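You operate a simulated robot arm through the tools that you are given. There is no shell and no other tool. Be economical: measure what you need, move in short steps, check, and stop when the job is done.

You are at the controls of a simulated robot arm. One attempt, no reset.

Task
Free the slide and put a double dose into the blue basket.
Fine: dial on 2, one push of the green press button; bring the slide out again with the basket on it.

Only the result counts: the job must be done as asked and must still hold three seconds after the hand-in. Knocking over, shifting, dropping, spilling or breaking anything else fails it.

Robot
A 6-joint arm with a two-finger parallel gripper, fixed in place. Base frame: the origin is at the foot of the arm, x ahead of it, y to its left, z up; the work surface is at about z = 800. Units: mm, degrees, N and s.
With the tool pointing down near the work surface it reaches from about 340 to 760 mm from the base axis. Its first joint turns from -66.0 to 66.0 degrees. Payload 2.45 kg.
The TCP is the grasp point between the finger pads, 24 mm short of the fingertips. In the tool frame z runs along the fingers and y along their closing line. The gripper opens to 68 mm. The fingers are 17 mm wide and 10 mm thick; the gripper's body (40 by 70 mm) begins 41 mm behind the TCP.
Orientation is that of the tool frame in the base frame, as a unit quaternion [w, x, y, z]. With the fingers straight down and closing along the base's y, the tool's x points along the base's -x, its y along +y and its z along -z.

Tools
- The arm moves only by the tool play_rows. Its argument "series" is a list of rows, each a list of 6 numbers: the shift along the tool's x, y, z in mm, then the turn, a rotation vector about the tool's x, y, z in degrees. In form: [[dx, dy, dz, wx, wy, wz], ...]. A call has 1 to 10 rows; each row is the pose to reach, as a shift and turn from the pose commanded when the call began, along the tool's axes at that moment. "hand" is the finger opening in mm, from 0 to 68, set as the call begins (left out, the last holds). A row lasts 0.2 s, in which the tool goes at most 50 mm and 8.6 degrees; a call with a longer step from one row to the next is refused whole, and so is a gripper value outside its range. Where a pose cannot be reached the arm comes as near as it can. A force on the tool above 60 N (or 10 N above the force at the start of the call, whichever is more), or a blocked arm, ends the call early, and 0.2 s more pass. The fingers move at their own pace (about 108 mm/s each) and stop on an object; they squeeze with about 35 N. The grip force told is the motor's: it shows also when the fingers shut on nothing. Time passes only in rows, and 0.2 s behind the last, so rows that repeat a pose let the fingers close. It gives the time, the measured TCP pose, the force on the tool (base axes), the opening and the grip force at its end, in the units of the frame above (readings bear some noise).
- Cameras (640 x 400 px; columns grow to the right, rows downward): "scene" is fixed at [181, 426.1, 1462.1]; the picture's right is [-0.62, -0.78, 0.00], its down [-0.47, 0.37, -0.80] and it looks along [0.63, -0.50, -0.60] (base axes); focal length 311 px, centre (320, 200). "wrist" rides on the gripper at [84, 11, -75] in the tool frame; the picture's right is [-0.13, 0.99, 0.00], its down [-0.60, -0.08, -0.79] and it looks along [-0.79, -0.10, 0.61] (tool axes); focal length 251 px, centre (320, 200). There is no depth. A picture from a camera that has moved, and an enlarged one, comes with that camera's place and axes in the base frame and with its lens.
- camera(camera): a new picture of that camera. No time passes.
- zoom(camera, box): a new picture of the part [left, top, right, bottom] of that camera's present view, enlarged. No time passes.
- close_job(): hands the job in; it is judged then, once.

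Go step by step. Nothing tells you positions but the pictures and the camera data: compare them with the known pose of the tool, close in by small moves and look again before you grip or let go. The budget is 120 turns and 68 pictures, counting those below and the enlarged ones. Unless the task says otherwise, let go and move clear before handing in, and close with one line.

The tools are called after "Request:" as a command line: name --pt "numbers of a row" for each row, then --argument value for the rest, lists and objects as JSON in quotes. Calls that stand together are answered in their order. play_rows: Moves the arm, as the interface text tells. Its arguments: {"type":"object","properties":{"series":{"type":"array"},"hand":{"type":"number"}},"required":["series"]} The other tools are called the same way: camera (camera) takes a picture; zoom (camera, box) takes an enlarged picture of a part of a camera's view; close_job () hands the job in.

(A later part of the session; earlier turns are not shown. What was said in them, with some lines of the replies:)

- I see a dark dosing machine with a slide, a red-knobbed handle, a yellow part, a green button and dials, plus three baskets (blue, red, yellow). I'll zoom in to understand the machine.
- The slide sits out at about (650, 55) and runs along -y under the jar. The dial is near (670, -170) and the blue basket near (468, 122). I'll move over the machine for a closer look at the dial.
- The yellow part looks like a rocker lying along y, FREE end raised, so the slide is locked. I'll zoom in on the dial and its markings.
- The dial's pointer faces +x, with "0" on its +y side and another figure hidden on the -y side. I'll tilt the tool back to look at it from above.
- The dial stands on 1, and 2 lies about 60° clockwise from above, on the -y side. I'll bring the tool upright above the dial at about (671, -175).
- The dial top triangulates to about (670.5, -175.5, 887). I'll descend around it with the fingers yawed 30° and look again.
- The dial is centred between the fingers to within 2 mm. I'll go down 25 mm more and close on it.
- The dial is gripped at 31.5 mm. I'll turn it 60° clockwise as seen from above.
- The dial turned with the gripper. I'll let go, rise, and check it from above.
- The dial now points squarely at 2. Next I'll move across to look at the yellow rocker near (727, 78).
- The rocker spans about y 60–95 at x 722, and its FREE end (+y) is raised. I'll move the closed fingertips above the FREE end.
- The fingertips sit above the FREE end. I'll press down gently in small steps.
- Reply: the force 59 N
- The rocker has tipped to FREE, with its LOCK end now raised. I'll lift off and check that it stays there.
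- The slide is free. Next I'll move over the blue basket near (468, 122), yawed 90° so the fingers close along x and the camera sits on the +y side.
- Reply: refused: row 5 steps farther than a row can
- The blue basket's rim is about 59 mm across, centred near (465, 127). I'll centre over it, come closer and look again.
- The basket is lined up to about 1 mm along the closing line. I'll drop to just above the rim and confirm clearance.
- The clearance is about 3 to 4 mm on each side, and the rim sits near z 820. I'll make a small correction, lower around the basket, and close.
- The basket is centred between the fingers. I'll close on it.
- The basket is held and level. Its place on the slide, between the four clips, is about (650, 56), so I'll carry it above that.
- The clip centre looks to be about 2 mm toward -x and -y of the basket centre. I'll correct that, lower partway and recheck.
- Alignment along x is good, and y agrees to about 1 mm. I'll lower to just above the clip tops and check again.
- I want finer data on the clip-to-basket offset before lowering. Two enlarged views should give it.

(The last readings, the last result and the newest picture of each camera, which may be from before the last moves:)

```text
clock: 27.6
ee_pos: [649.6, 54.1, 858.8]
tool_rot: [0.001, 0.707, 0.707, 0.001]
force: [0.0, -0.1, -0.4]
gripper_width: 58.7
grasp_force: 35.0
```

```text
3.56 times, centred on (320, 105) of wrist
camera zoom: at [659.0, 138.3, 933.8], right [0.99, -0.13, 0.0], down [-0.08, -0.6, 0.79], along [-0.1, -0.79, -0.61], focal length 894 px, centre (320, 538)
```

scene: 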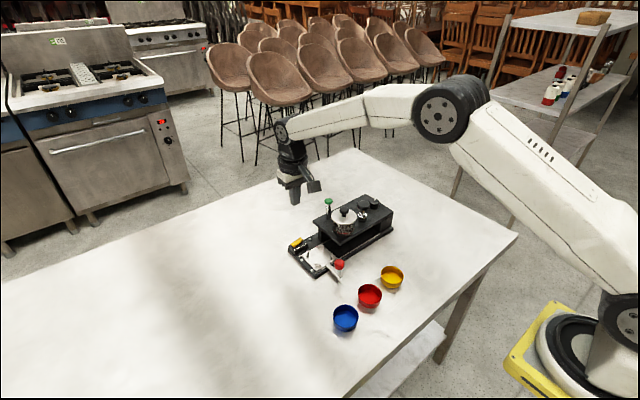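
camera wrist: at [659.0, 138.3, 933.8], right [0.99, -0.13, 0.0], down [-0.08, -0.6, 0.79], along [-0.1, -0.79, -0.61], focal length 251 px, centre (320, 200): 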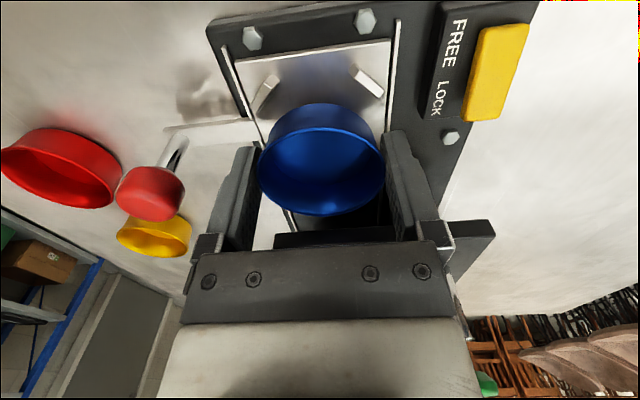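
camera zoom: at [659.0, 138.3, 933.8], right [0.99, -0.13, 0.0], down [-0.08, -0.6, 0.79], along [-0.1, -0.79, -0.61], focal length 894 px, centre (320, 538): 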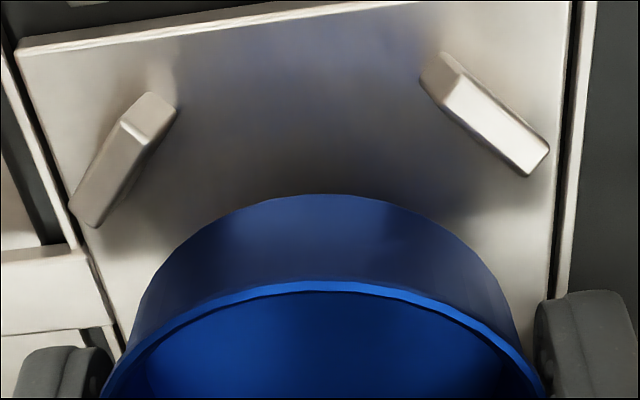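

The enlarged views put the basket about 1.5 mm short in x and 1 mm short in y. I'll correct and lower 9 mm into the clips, watching the force.

Request:
play_rows --pt "1 1.5 0 0 0 0" --pt "1 1.5 3 0 0 0" --pt "1 1.5 6 0 0 0" --pt "1 1.5 9 0 0 0"

Request:
zoom --camera "scene" --box '[304, 238, 344, 268]'

Request:
zoom --camera "wrist" --box '[230, 50, 410, 160]'

```text
clock: 28.6
ee_pos: [650.2, 55.8, 851.1]
tool_rot: [0.0, 0.708, 0.707, 0.0]
force: [-0.5, 0.4, -1.2]
gripper_width: 58.4
grasp_force: 35.1
```

```text
13.33 times, centred on (324, 253) of scene
camera zoom: at [181.0, 426.1, 1462.1], right [-0.62, -0.78, 0.0], down [-0.47, 0.37, -0.8], along [0.63, -0.5, -0.6], focal length 4142 px, centre (267, -507)
```

zoom: 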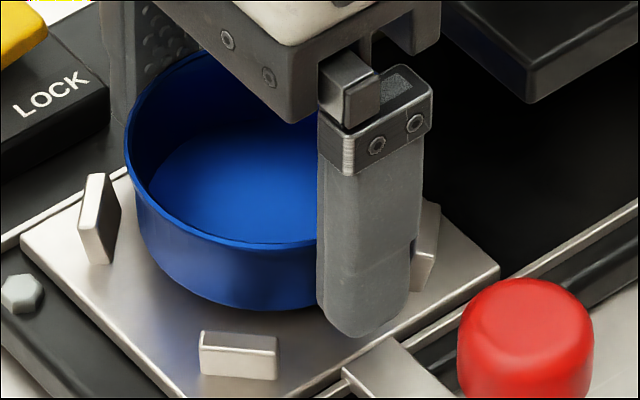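

```text
3.56 times, centred on (320, 105) of wrist
camera zoom: at [660.2, 139.1, 925.2], right [0.99, -0.13, 0.0], down [-0.08, -0.6, 0.79], along [-0.1, -0.79, -0.61], focal length 894 px, centre (320, 538)
```

zoom: 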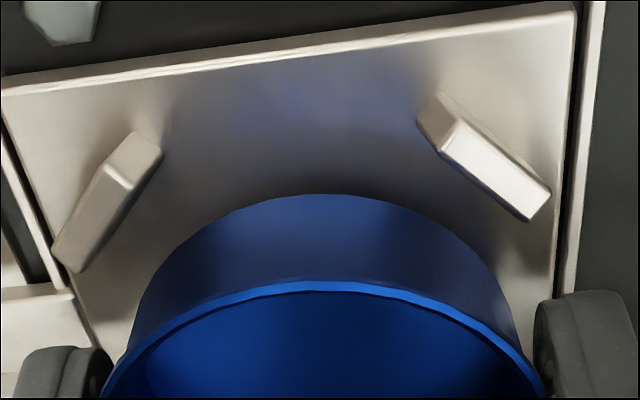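

It's going in cleanly. I'll shift about 1.3 mm more in +y and lower to touch.

Request:
play_rows --pt "1.3 0.3 2 0 0 0" --pt "1.3 0.3 4 0 0 0" --pt "1.3 0.3 6 0 0 0" --pt "1.3 0.3 8 0 0 0"

Request:
zoom --camera "scene" --box '[304, 238, 344, 268]'

```text
clock: 29.6
ee_pos: [651.7, 56.7, 845.5]
tool_rot: [0.001, 0.707, 0.707, 0.001]
force: [-5.6, -0.6, 15.7]
gripper_width: 58.5
grasp_force: 34.4
```

```text
13.33 times, centred on (324, 253) of scene
camera zoom: at [180.5, 426.1, 1462.2], right [-0.62, -0.78, 0.0], down [-0.47, 0.37, -0.8], along [0.63, -0.5, -0.6], focal length 4142 px, centre (267, -507)
```

zoom: 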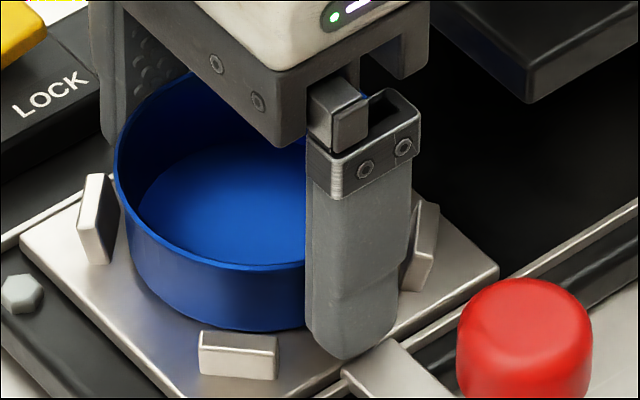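

Contact came at about 16 N with the basket bottom near z 818, which matches the plate height I triangulated. I'll ease off, open just enough to let go, and check that it sits flat before rising.

Request:
play_rows --pt "0 0 -2.5 0 0 0" --pt "0 0 -2.5 0 0 0"

Request:
play_rows --pt "0 0 0 0 0 0" --pt "0 0 0 0 0 0" --hand 67

Request:
play_rows --pt "0 0 -10 0 0 0" --pt "0 0 -25 0 0 0" --pt "0 0 -60 0 0 0" --pt "0 0 -100 0 0 0" --pt "40 0 -120 0 0 0"

Request:
zoom --camera "scene" --box '[296, 230, 360, 270]'

Request:
camera --camera "wrist"

```text
clock: 30.2
ee_pos: [650.4, 56.7, 845.1]
tool_rot: [0.0, 0.707, 0.707, 0.0]
force: [1.0, 1.4, 1.3]
gripper_width: 58.3
grasp_force: 34.6
```

```text
clock: 30.8
ee_pos: [651.2, 56.7, 844.3]
tool_rot: [0.001, 0.708, 0.706, 0.0]
force: [0.1, 0.6, -0.2]
gripper_width: 67.1
grasp_force: 0.1
```

```text
clock: 32.0
ee_pos: [651.0, 96.8, 966.5]
tool_rot: [0.0, 0.707, 0.707, 0.0]
force: [0.2, -0.7, 0.1]
gripper_width: 67.1
grasp_force: 0.1
```

```text
10.00 times, centred on (328, 250) of scene
camera zoom: at [181.1, 426.1, 1462.1], right [-0.62, -0.78, 0.0], down [-0.47, 0.37, -0.8], along [0.63, -0.5, -0.6], focal length 3107 px, centre (240, -300)
```

zoom: 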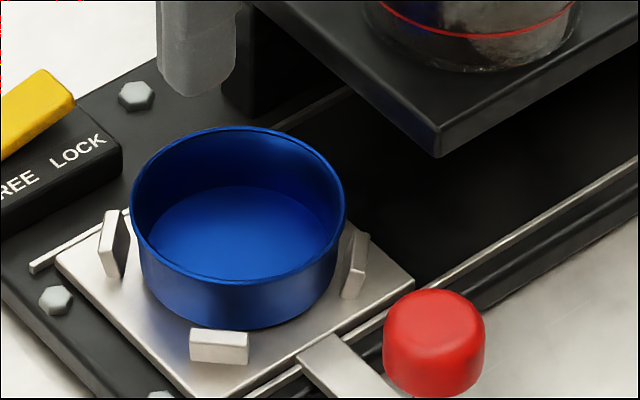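

```text
17 pictures are left
camera wrist: at [660.1, 180.4, 1040.4], right [0.99, -0.13, 0.0], down [-0.08, -0.6, 0.79], along [-0.1, -0.79, -0.61], focal length 251 px, centre (320, 200)
```

wrist: 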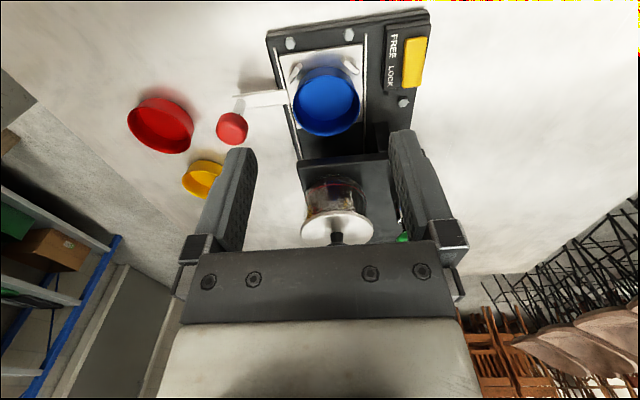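

The basket sits squarely between the four clips. Next I'll turn the gripper back to yaw 0, closing along y, over the red knob near (571, 55).

Request:
play_rows --pt "-7 -13 0 0 0 -8.2" --pt "-14 -26 0 0 0 -16.4" --pt "-21 -40 0 0 0 -24.6" --pt "-28 -53 0 0 0 -32.8" --pt "-35 -67 0 0 0 -41" --pt "-42 -80 0 0 0 -49" --hand 60

Request:
play_rows --pt "0 0 8 0 0 -8.2" --pt "0 0 16 0 0 -16.4" --pt "0 0 24 0 0 -24.6" --pt "0 0 32 0 0 -32.8" --pt "0 0 40 0 0 -41"

Request:
camera --camera "wrist"

```text
clock: 33.4
ee_pos: [568.6, 54.1, 966.3]
tool_rot: [0.001, 0.35, 0.937, 0.001]
force: [-0.1, 0.2, -0.2]
gripper_width: 60.2
grasp_force: 0.0
```

```text
clock: 34.6
ee_pos: [571.6, 53.5, 924.9]
tool_rot: [0.001, -0.001, 1.0, -0.001]
force: [-0.1, 0.6, 0.0]
gripper_width: 60.0
grasp_force: 0.1
```

```text
16 pictures are left
camera wrist: at [485.7, 65.3, 999.5], right [0.13, 0.99, 0.0], down [0.6, -0.08, 0.79], along [0.79, -0.1, -0.61], focal length 251 px, centre (320, 200)
```

wrist: 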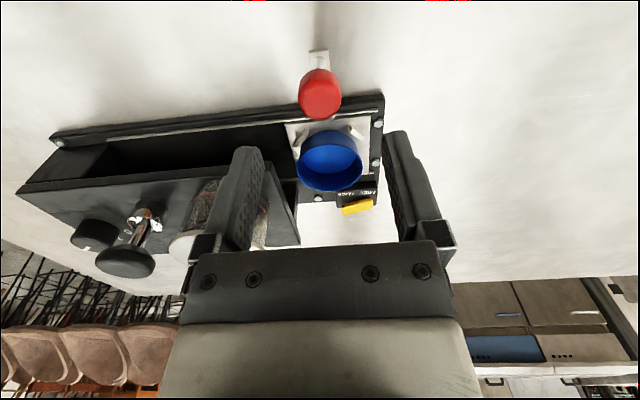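

The knob is centred between the fingers, about 4 mm nearer in x. I'll descend around it and close.

Request:
play_rows --pt "2 0 20 0 0 0" --pt "4 0 40 0 0 0" --pt "4 1 55 0 0 0" --pt "4 1 66 0 0 0"

Request:
zoom --camera "scene" --box '[290, 220, 370, 290]'

```text
clock: 35.6
ee_pos: [568.0, 54.8, 859.4]
tool_rot: [0.001, 0.001, 1.0, 0.0]
force: [0.2, -0.5, -0.2]
gripper_width: 60.0
grasp_force: 0.0
```

```text
5.71 times, centred on (330, 255) of scene
camera zoom: at [181.0, 426.1, 1462.1], right [-0.62, -0.78, 0.0], down [-0.47, 0.37, -0.8], along [0.63, -0.5, -0.6], focal length 1775 px, centre (263, -114)
```

zoom: 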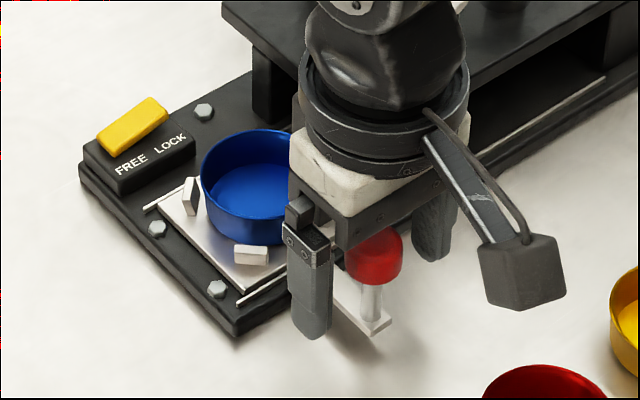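

I'll grip the knob and slide it smoothly in the -y direction.

Request:
play_rows --pt "0 0 0 0 0 0" --pt "0 0 0 0 0 0" --hand 20

Request:
play_rows --pt "0 -2 0 0 0 0" --pt "0 -5 0 0 0 0" --pt "0 -9 0 0 0 0" --pt "0 -14 0 0 0 0" --pt "0 -20 0 0 0 0"

Request:
zoom --camera "scene" --box '[290, 220, 370, 290]'

```text
clock: 36.2
ee_pos: [567.5, 54.2, 859.9]
tool_rot: [0.001, 0.001, 1.0, 0.0]
force: [1.3, -9.7, -2.5]
gripper_width: 25.6
grasp_force: 41.4
```

```text
clock: 37.4
ee_pos: [567.8, 36.1, 859.5]
tool_rot: [0.001, 0.0, 1.0, -0.001]
force: [0.6, -0.1, -3.4]
gripper_width: 25.6
grasp_force: 41.0
```

```text
5.71 times, centred on (330, 255) of scene
camera zoom: at [181.1, 426.2, 1462.1], right [-0.62, -0.78, 0.0], down [-0.47, 0.37, -0.8], along [0.63, -0.5, -0.6], focal length 1775 px, centre (263, -114)
```

zoom: 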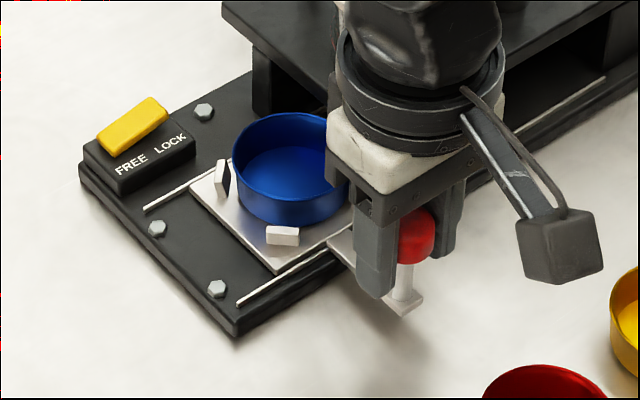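

The slide moves freely with the basket on it. I'll carry on toward the inner stop.

Request:
play_rows --pt "0 -6 0 0 0 0" --pt "0 -13 0 0 0 0" --pt "0 -20 0 0 0 0" --pt "0 -27 0 0 0 0" --pt "0 -34 0 0 0 0" --pt "0 -41 0 0 0 0" --pt "0 -48 0 0 0 0" --pt "0 -54 0 0 0 0" --pt "0 -59 0 0 0 0" --pt "0 -63 0 0 0 0"

Request:
play_rows --pt "0 -3 0 0 0 0" --pt "0 -6 0 0 0 0" --pt "0 -9 0 0 0 0" --pt "0 -12 0 0 0 0" --pt "0 -15 0 0 0 0" --pt "0 -18 0 0 0 0"

Request:
zoom --camera "scene" --box '[290, 180, 418, 290]'

```text
clock: 39.6
ee_pos: [566.2, -26.9, 859.6]
tool_rot: [0.001, 0.0, 1.0, 0.0]
force: [2.7, -0.5, -3.8]
gripper_width: 25.7
grasp_force: 41.0
```

```text
clock: 41.0
ee_pos: [566.0, -47.1, 858.5]
tool_rot: [0.001, 0.0, 1.0, 0.0]
force: [5.0, 0.8, -4.3]
gripper_width: 25.7
grasp_force: 41.0
```

```text
3.64 times, centred on (354, 235) of scene
camera zoom: at [181.2, 426.1, 1462.1], right [-0.62, -0.78, 0.0], down [-0.47, 0.37, -0.8], along [0.63, -0.5, -0.6], focal length 1130 px, centre (196, 73)
```

zoom: 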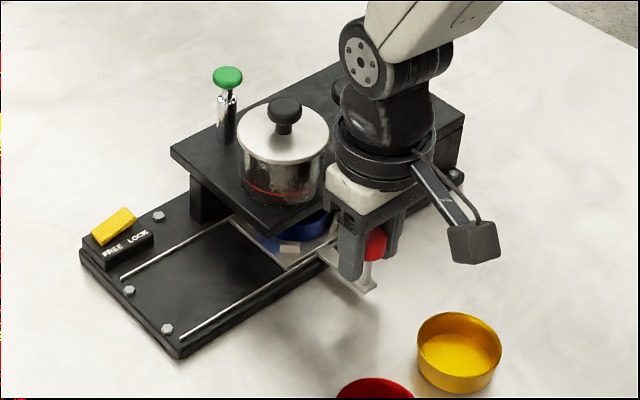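

There's no resistance yet after about 102 mm. I'll probe further slowly for the inner stop.

Request:
play_rows --pt "0 -2 0 0 0 0" --pt "0 -4 0 0 0 0" --pt "0 -6 0 0 0 0" --pt "0 -8 0 0 0 0" --pt "0 -10 0 0 0 0"

```text
clock: 42.2
ee_pos: [567.1, -55.3, 859.7]
tool_rot: [0.001, -0.001, 1.0, 0.0]
force: [6.9, 0.7, -6.8]
gripper_width: 25.7
grasp_force: 41.2
```

Request:
camera --camera "wrist"

```text
12 pictures are left
camera wrist: at [481.4, -44.3, 933.6], right [0.13, 0.99, 0.0], down [0.6, -0.08, 0.79], along [0.79, -0.1, -0.61], focal length 251 px, centre (320, 200)
```

wrist: 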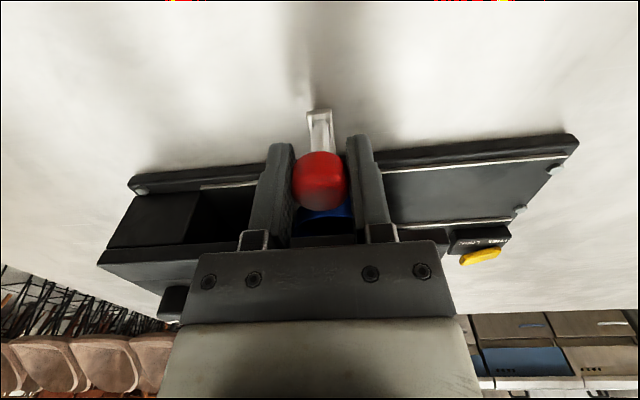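

Still free, so I'll keep probing slowly for the stop.

Request:
play_rows --pt "0 -3 0 0 0 0" --pt "0 -6 0 0 0 0" --pt "0 -9 0 0 0 0" --pt "0 -12 0 0 0 0" --pt "0 -15 0 0 0 0" --pt "0 -18 0 0 0 0"

```text
clock: 43.6
ee_pos: [566.1, -73.6, 859.0]
tool_rot: [0.001, 0.0, 1.0, 0.0]
force: [0.0, 1.1, -2.6]
gripper_width: 25.4
grasp_force: 41.1
```

Request:
play_rows --pt "0 -3 0 0 0 0" --pt "0 -6 0 0 0 0" --pt "0 -10 0 0 0 0" --pt "0 -14 0 0 0 0" --pt "0 -18 0 0 0 0" --pt "0 -22 0 0 0 0" --pt "0 -26 0 0 0 0" --pt "0 -30 0 0 0 0" --pt "0 -34 0 0 0 0" --pt "0 -38 0 0 0 0"

Request:
camera --camera "wrist"

```text
clock: 45.8
ee_pos: [566.0, -104.9, 859.6]
tool_rot: [0.0, -0.002, 1.0, 0.002]
force: [0.0, 50.6, 6.8]
gripper_width: 25.6
grasp_force: 40.7
```

```text
11 pictures are left
camera wrist: at [481.5, -94.9, 933.8], right [0.13, 0.99, 0.0], down [0.61, -0.08, 0.79], along [0.79, -0.1, -0.61], focal length 251 px, centre (320, 200)
```

wrist: 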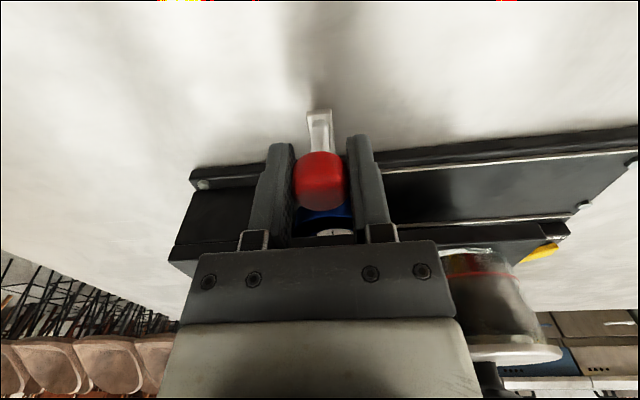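

The stop is at y ≈ -105, which puts the basket under the black plunger rather than the jar. I'll zoom in on what hangs above the basket there.

Request:
zoom --camera "wrist" --box '[285, 190, 375, 246]'

```text
7.11 times, centred on (330, 218) of wrist
camera zoom: at [481.5, -94.9, 933.8], right [0.13, 0.99, 0.0], down [0.61, -0.08, 0.79], along [0.79, -0.1, -0.61], focal length 1788 px, centre (249, 72)
```

zoom: 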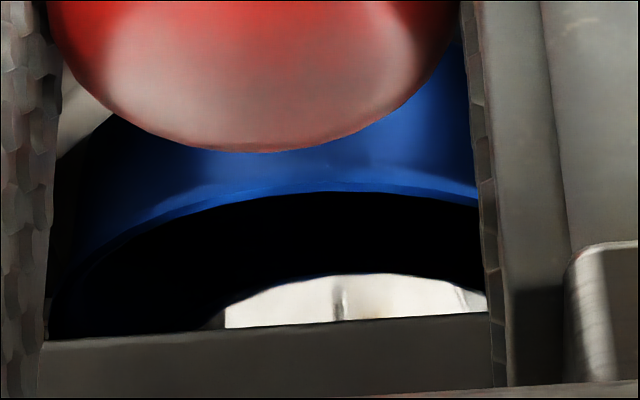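

The slide's end station is under the black plunger, a tamper-like disc. The jar and the green button both sit at y ≈ -29. Before the single press I want to look along the tunnel from the +y end and find the outlet, so I'll release the knob and go there.

Request:
play_rows --pt "0 3 0 0 0 0" --pt "0 3 0 0 0 0"

Request:
play_rows --pt "0 0 0 0 0 0" --pt "0 0 0 0 0 0" --pt "0 0 -30 0 0 0" --pt "0 0 -70 0 0 0" --pt "0 0 -115 0 0 0" --pt "0 0 -160 0 0 0" --hand 68

Request:
play_rows --pt "-8 26 0 0 0 8.4" --pt "-16 52 0 0 0 16.8" --pt "-24 78 0 0 0 25.2" --pt "-32 104 0 0 0 33.6" --pt "-40 130 0 0 0 42" --pt "-48 156 0 0 0 50.4" --pt "-56 182 0 0 0 58.8" --pt "-64 208 0 0 0 67.2" --pt "-72 234 0 0 0 75.6" --pt "-80 260 0 0 0 84"

```text
clock: 46.4
ee_pos: [566.0, -105.0, 859.1]
tool_rot: [0.001, -0.001, 1.0, 0.0]
force: [1.1, 35.5, 10.5]
gripper_width: 25.8
grasp_force: 41.0
```

```text
clock: 47.8
ee_pos: [565.4, -108.3, 1020.4]
tool_rot: [0.0, 0.0, 1.0, 0.0]
force: [0.2, -0.5, -0.2]
gripper_width: 67.8
grasp_force: 0.0
```

```text
clock: 50.0
ee_pos: [647.2, 153.5, 1019.3]
tool_rot: [0.0, 0.67, 0.742, 0.0]
force: [0.0, -1.0, 1.2]
gripper_width: 67.9
grasp_force: 0.1
```

Request:
play_rows --pt "5 0 30 0 -8.2 0" --pt "10 0 60 0 -16.4 0" --pt "12 0 95 0 -24.6 0" --pt "12 0 130 0 -32.8 0" --pt "12 0 160 0 -41 0" --pt "12 0 177 0 -43 0"

Request:
camera --camera "wrist"

```text
clock: 51.4
ee_pos: [646.6, 163.7, 842.8]
tool_rot: [0.274, 0.623, 0.691, -0.245]
force: [0.4, 0.7, 0.4]
gripper_width: 68.0
grasp_force: 0.0
```

```text
9 pictures are left
camera wrist: at [644.3, 276.9, 839.4], right [1.0, 0.01, 0.09], down [-0.09, 0.09, 0.99], along [0.0, -1.0, 0.09], focal length 251 px, centre (320, 200)
```

wrist: 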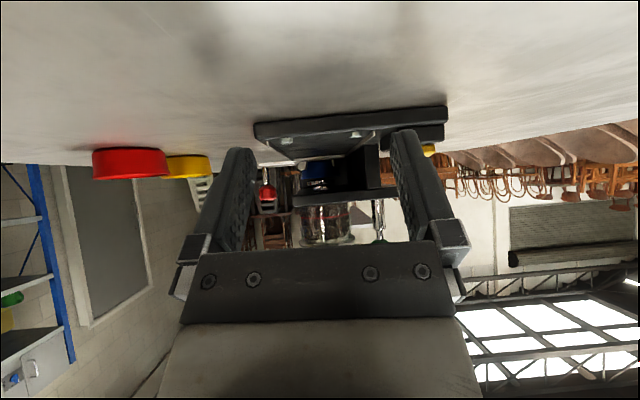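

Request:
zoom --camera "wrist" --box '[250, 145, 400, 225]'

```text
4.27 times, centred on (325, 185) of wrist
camera zoom: at [644.3, 276.9, 839.4], right [1.0, 0.01, 0.09], down [-0.09, 0.09, 0.99], along [0.0, -1.0, 0.09], focal length 1073 px, centre (299, 264)
```

zoom: 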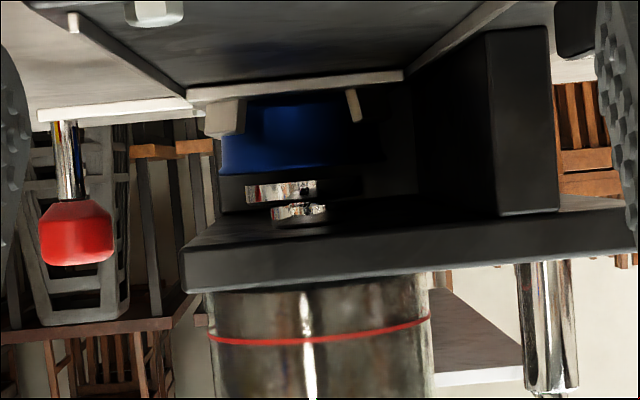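

Request:
zoom --camera "wrist" --box '[296, 176, 340, 204]'

```text
14.29 times, centred on (318, 190) of wrist
camera zoom: at [644.3, 276.9, 839.4], right [1.0, 0.01, 0.09], down [-0.09, 0.09, 0.99], along [0.0, -1.0, 0.09], focal length 3592 px, centre (349, 343)
```

zoom: 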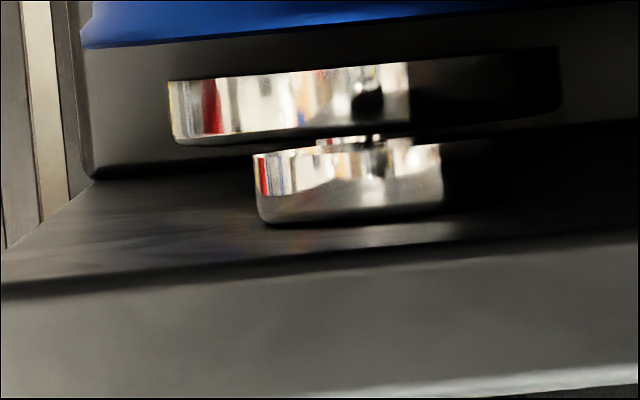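

That settles it: a short chrome spout hangs under the jar, and the wide tamper disc hangs at the far station under the black plunger. The basket therefore has to stop under the jar, with the knob at y ≈ -29. I'll back out and return to the knob.

Request:
play_rows --pt "-20 0 -21 0 0 0" --pt "-45 0 -48 0 8.5 0" --pt "-70 0 -75 0 17 0" --pt "-90 0 -97 0 25.5 0" --pt "-106 0 -114 0 34 0" --pt "-120.7 0 -129.4 0 42 0" --pt "-120.7 0 -129.4 0 43 0"

Request:
play_rows --pt "-26 -8 0 0 0 -8.4" --pt "-52 -16 0 0 0 -16.8" --pt "-78 -24 0 0 0 -25.2" --pt "-104 -32 0 0 0 -33.6" --pt "-130 -40 0 0 0 -42" --pt "-156 -48 0 0 0 -50.4" --pt "-182 -56 0 0 0 -58.8" --pt "-208 -64 0 0 0 -67.2" --pt "-234 -72 0 0 0 -75.6" --pt "-262 -80 0 0 0 -84" --hand 60

```text
clock: 53.0
ee_pos: [646.2, 163.5, 1019.7]
tool_rot: [0.001, 0.669, 0.743, 0.001]
force: [0.4, 0.2, 0.3]
gripper_width: 68.1
grasp_force: 0.0
```

```text
clock: 55.2
ee_pos: [593.0, -105.6, 1019.7]
tool_rot: [0.001, 0.0, 1.0, 0.0]
force: [0.4, -0.2, 0.8]
gripper_width: 59.8
grasp_force: 0.0
```

I'll shift back over the knob at (566.5, -104.5) and descend in two stages.

Request:
play_rows --pt "26.5 1 30 0 0 0" --pt "26.5 1 65 0 0 0" --pt "26.5 1 100 0 0 0"

Request:
camera --camera "wrist"

```text
clock: 56.0
ee_pos: [566.1, -105.2, 919.6]
tool_rot: [0.001, 0.0, 1.0, 0.0]
force: [0.0, 0.0, -0.2]
gripper_width: 59.8
grasp_force: 0.1
```

```text
6 pictures are left
camera wrist: at [481.1, -93.6, 993.1], right [0.13, 0.99, 0.0], down [0.6, -0.08, 0.79], along [0.79, -0.1, -0.61], focal length 251 px, centre (320, 200)
```

wrist: 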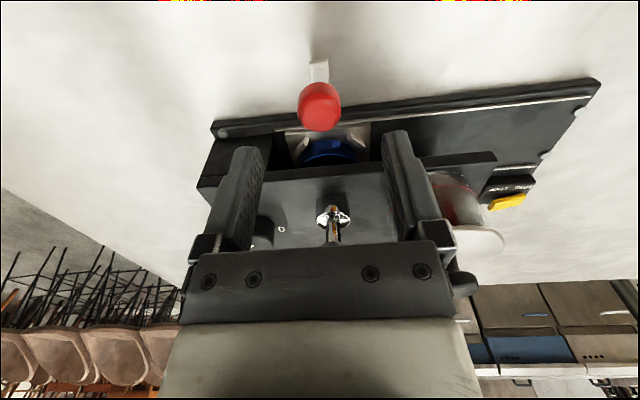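

The knob is centred. I'll descend, grip it, and pull it back to y ≈ -29.

Request:
play_rows --pt "0 0 20 0 0 0" --pt "0 0 40 0 0 0" --pt "0 0 60 0 0 0"

Request:
play_rows --pt "0 0 0 0 0 0" --pt "0 0 0 0 0 0" --hand 20

Request:
play_rows --pt "0 4 0 0 0 0" --pt "0 10 0 0 0 0" --pt "0 18 0 0 0 0" --pt "0 27 0 0 0 0" --pt "0 36 0 0 0 0" --pt "0 45 0 0 0 0" --pt "0 54 0 0 0 0" --pt "0 63 0 0 0 0" --pt "0 70 0 0 0 0" --pt "0 75.5 0 0 0 0"

Request:
play_rows --pt "0 0 0 0 0 0"

Request:
zoom --camera "scene" --box '[310, 190, 390, 260]'

```text
clock: 56.8
ee_pos: [567.1, -104.3, 859.4]
tool_rot: [0.0, 0.001, 1.0, 0.001]
force: [0.3, 0.2, -0.3]
gripper_width: 60.2
grasp_force: 0.1
```

```text
clock: 57.4
ee_pos: [567.5, -104.4, 858.7]
tool_rot: [0.001, -0.001, 1.0, 0.001]
force: [0.8, -2.6, -3.7]
gripper_width: 25.6
grasp_force: 41.2
```

```text
clock: 59.6
ee_pos: [567.5, -29.0, 859.7]
tool_rot: [0.0, 0.0, 1.0, 0.0]
force: [6.3, -1.9, -31.6]
gripper_width: 25.3
grasp_force: 41.0
```

```text
clock: 60.0
ee_pos: [565.8, -29.0, 858.4]
tool_rot: [-0.001, 0.0, 1.0, 0.0]
force: [6.4, -2.3, -32.1]
gripper_width: 25.6
grasp_force: 41.1
```

```text
5.71 times, centred on (350, 225) of scene
camera zoom: at [181.8, 426.0, 1462.0], right [-0.62, -0.78, 0.0], down [-0.47, 0.37, -0.8], along [0.63, -0.5, -0.6], focal length 1775 px, centre (149, 57)
```

zoom: 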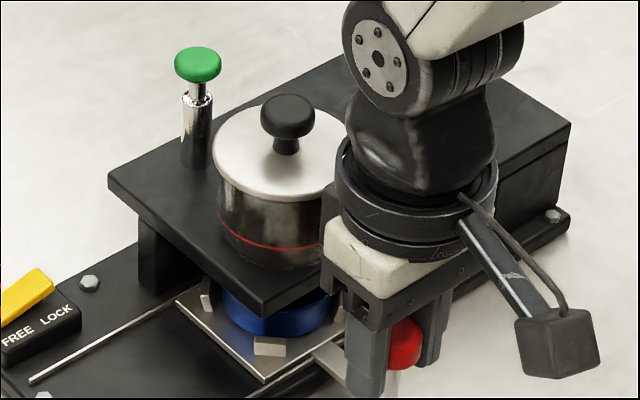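

The knob is at y = -29 with the basket under the jar, but there's an odd 32 N downward load. I'll release the knob and see whether it clears.

Request:
play_rows --pt "0 0 1 0 0 0" --pt "0 0 2 0 0 0"

Request:
play_rows --pt "0 0 0 0 0 0" --pt "0 0 0 0 0 0" --hand 50

```text
clock: 60.6
ee_pos: [566.2, -29.0, 858.6]
tool_rot: [0.001, 0.001, 1.0, 0.001]
force: [-7.3, -0.5, 5.2]
gripper_width: 25.7
grasp_force: 40.8
```

```text
clock: 61.2
ee_pos: [567.0, -27.7, 858.2]
tool_rot: [0.001, 0.0, 1.0, 0.001]
force: [0.0, -0.4, 0.5]
gripper_width: 50.1
grasp_force: 0.1
```

The load came only from a slight height mismatch and has cleared. In the scene view the basket and jar line up. I'll rise, close the fingers and go above the green button near (715, -30).

Request:
play_rows --pt "0 0 -40 0 0 0" --pt "0 0 -85 0 0 0" --pt "0 0 -130 0 0 0" --pt "0 0 -170 0 0 0" --pt "-40 0 -180 0 0 0" --pt "-75 0 -180 0 0 0"

Request:
play_rows --pt "-20 -1 0 0 0 0" --pt "-40 -2 0 0 0 0" --pt "-50 -2 0 0 0 0" --hand 0

Request:
camera --camera "wrist"

```text
clock: 62.6
ee_pos: [642.1, -28.8, 1038.9]
tool_rot: [0.0, 0.0, 1.0, 0.001]
force: [0.1, -0.2, -0.6]
gripper_width: 50.1
grasp_force: 0.0
```

```text
clock: 63.4
ee_pos: [690.8, -30.9, 1037.7]
tool_rot: [0.0, -0.001, 1.0, 0.0]
force: [0.1, -0.1, 0.4]
gripper_width: 0.0
grasp_force: 23.2
```

```text
4 pictures are left
camera wrist: at [606.5, -20.1, 1112.0], right [0.13, 0.99, 0.0], down [0.6, -0.08, 0.79], along [0.79, -0.1, -0.61], focal length 251 px, centre (320, 200)
```

wrist: 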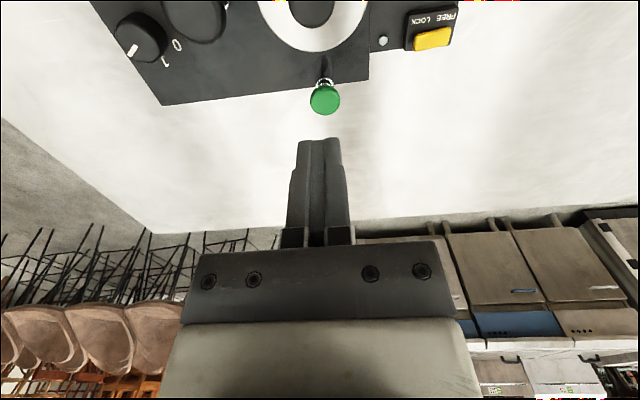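

The green button top is near (709, -30.5, 937), in line with the fingers. I'll move over it and look before the single press.

Request:
play_rows --pt "-10 0 20 0 0 0" --pt "-18 0 40 0 0 0" --pt "-18 0 58 0 0 0"

Request:
camera --camera "wrist"

```text
clock: 64.2
ee_pos: [711.0, -30.5, 979.7]
tool_rot: [0.001, 0.001, 1.0, 0.0]
force: [-0.7, 0.6, -0.6]
gripper_width: 0.2
grasp_force: 23.0
```

```text
3 pictures are left
camera wrist: at [625.1, -19.9, 1053.7], right [0.13, 0.99, 0.0], down [0.6, -0.08, 0.79], along [0.79, -0.1, -0.61], focal length 251 px, centre (320, 200)
```

wrist: 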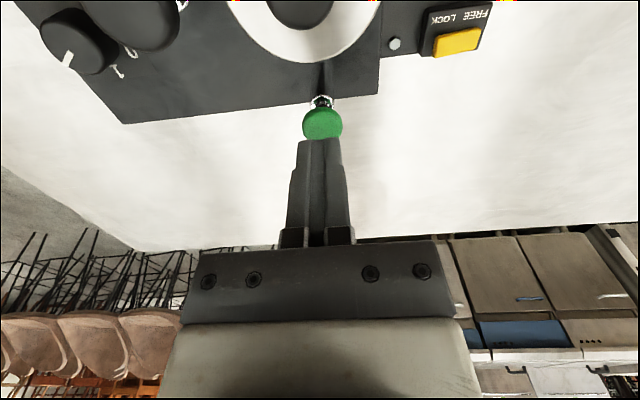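

The button is centred at about (714, -30.5, 927). I'll press it once in a single continuous stroke, then hold.

Request:
play_rows --pt "-2.5 0 15 0 0 0" --pt "-2.5 0 23 0 0 0" --pt "-2.5 0 27 0 0 0" --pt "-2.5 0 30 0 0 0" --pt "-2.5 0 33 0 0 0" --pt "-2.5 0 36 0 0 0" --pt "-2.5 0 39 0 0 0" --pt "-2.5 0 42 0 0 0" --pt "-2.5 0 45 0 0 0"

```text
clock: 66.1
ee_pos: [717.0, -31.0, 950.5]
tool_rot: [0.01, 0.0, 1.0, -0.001]
force: [-4.4, 0.2, 16.6]
gripper_width: 0.3
grasp_force: 23.8
stopped in row 9: the force on the tool passed its limit (the readings are from after the stop); the commanded pose is now the measured one
```

Request:
zoom --camera "scene" --box '[300, 180, 380, 260]'

```text
5.00 times, centred on (340, 220) of scene
camera zoom: at [180.2, 426.2, 1462.2], right [-0.62, -0.78, 0.0], down [-0.47, 0.37, -0.8], along [0.63, -0.5, -0.6], focal length 1553 px, centre (220, 100)
```

zoom: 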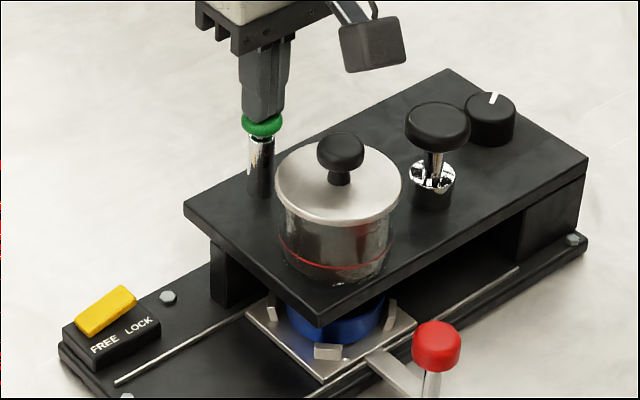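

The button went fully down to its sleeve, and the basket sits squarely under the jar. I'll lift off and go back over the red knob.

Request:
play_rows --pt "0 0 -10 0 0 0" --pt "0 0 -30 0 0 0" --pt "0 0 -60 0 0 0" --pt "0 0 -90 0 0 0" --pt "40 0 -90 0 0 0" --pt "85 0 -90 0 0 0" --pt "130 0 -90 0 0 0" --pt "148 1 -90 0 0 0" --pt "150 1 -90 0 0 0"

```text
clock: 68.1
ee_pos: [564.5, -31.3, 1033.5]
tool_rot: [0.004, 0.0, 1.0, 0.0]
force: [0.6, 0.3, -0.5]
gripper_width: 0.0
grasp_force: 23.6
```

Request:
play_rows --pt "-1 1 0 0 0 0" --pt "-2 2 0 0 0 0" --pt "-2 2 45 0 0 0" --pt "-2 2 90 0 0 0" --pt "-2 2 120 0 0 0" --hand 60

Request:
camera --camera "wrist"

```text
clock: 69.3
ee_pos: [566.9, -27.6, 911.8]
tool_rot: [0.004, 0.0, 1.0, 0.0]
force: [0.2, -0.1, 0.0]
gripper_width: 60.1
grasp_force: 0.0
```

```text
1 pictures are left
camera wrist: at [480.0, -17.3, 986.2], right [0.13, 0.99, 0.0], down [0.6, -0.08, 0.8], along [0.79, -0.1, -0.6], focal length 251 px, centre (320, 200)
```

wrist: 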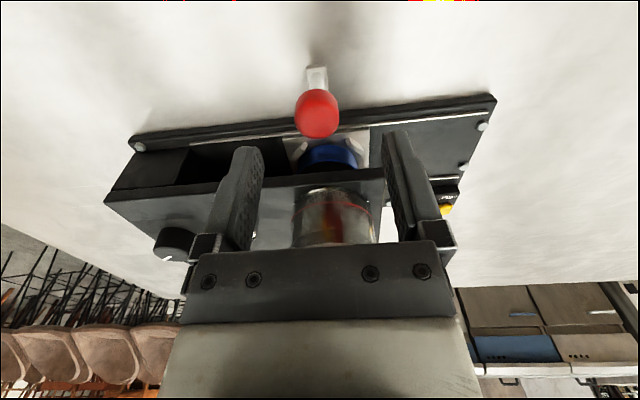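

The knob is lined up to about 1 mm. I'll descend, grip it, and draw the slide smoothly back out.

Request:
play_rows --pt "0 -1.3 18 0 0 0" --pt "0 -1.3 36 0 0 0" --pt "0 -1.3 52 0 0 0"

Request:
play_rows --pt "0 0 0 0 0 0" --pt "0 0 0 0 0 0" --hand 20

Request:
play_rows --pt "0 2 0 0 0 0" --pt "0 6 0 0 0 0" --pt "0 11 0 0 0 0" --pt "0 17 0 0 0 0" --pt "0 23 0 0 0 0" --pt "0 29 0 0 0 0" --pt "0 35 0 0 0 0" --pt "0 41 0 0 0 0" --pt "0 46 0 0 0 0" --pt "0 50 0 0 0 0"

```text
clock: 70.1
ee_pos: [566.4, -28.8, 861.9]
tool_rot: [0.004, 0.0, 1.0, -0.001]
force: [-0.4, 1.0, 0.2]
gripper_width: 60.0
grasp_force: 0.1
```

```text
clock: 70.7
ee_pos: [567.4, -29.6, 861.2]
tool_rot: [0.003, 0.001, 1.0, 0.001]
force: [2.1, -2.2, -2.2]
gripper_width: 25.5
grasp_force: 41.7
```

```text
clock: 72.9
ee_pos: [567.3, 21.3, 861.2]
tool_rot: [0.003, 0.0, 1.0, 0.0]
force: [-4.9, -0.1, -11.3]
gripper_width: 25.7
grasp_force: 41.5
```

Request:
play_rows --pt "0 3 0.6 0 0 0" --pt "0 8 0.6 0 0 0" --pt "0 14 0.6 0 0 0" --pt "0 20 0.6 0 0 0" --pt "0 25 0.6 0 0 0" --pt "0 29 0.6 0 0 0" --pt "0 32 0.6 0 0 0" --pt "0 34 0.6 0 0 0" --pt "0 35.5 0.6 0 0 0"

```text
clock: 74.9
ee_pos: [566.1, 54.9, 861.7]
tool_rot: [0.005, 0.001, 1.0, 0.0]
force: [-13.9, -13.5, 14.5]
gripper_width: 25.4
grasp_force: 41.3
```

The slide is back against its outer stop at y ≈ 55. I'll ease off, let go, rise clear and take the last picture.

Request:
play_rows --pt "0 -0.8 -0.6 0 0 0" --pt "0 -0.8 -0.6 0 0 0"

Request:
play_rows --pt "0 0 0 0 0 0" --pt "0 0 0 0 0 0" --pt "0 0 -30 0 0 0" --pt "0 0 -70 0 0 0" --pt "0 0 -115 0 0 0" --pt "0 0 -160 0 0 0" --pt "30 0 -200 0 0 0" --pt "70 0 -220 0 0 0" --hand 60

Request:
zoom --camera "scene" --box '[280, 185, 408, 280]'

```text
clock: 75.5
ee_pos: [566.4, 55.2, 862.6]
tool_rot: [0.004, 0.001, 1.0, 0.0]
force: [-9.5, -14.9, 3.4]
gripper_width: 25.9
grasp_force: 41.0
```

```text
clock: 77.3
ee_pos: [494.9, 56.7, 1081.7]
tool_rot: [0.004, 0.0, 1.0, 0.0]
force: [-0.1, -0.3, 0.0]
gripper_width: 60.2
grasp_force: 0.1
```

```text
4.21 times, centred on (344, 232) of scene
camera zoom: at [181.0, 426.1, 1462.1], right [-0.62, -0.78, 0.0], down [-0.47, 0.37, -0.8], along [0.63, -0.5, -0.6], focal length 1308 px, centre (219, 63)
```

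zoom: 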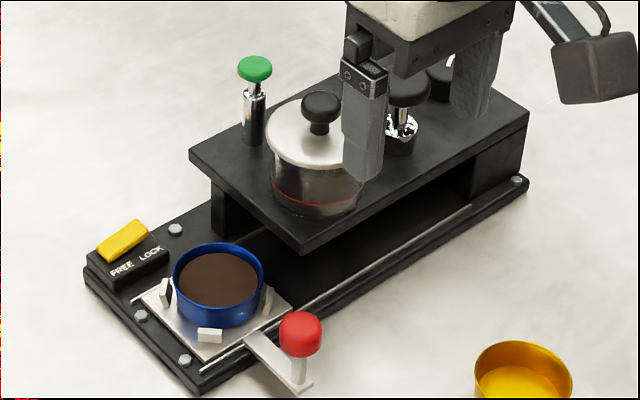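

The basket is full of ground coffee, the slide is out with the basket seated on it, the button has sprung back, and the arm is clear. I'm handing in.

Request:
close_job

```text
The job is handed in.
```

The job is handed in: I freed the slide, set the dial to 2 and pushed the green button once. The last picture shows the blue basket filled and back out on the slide.
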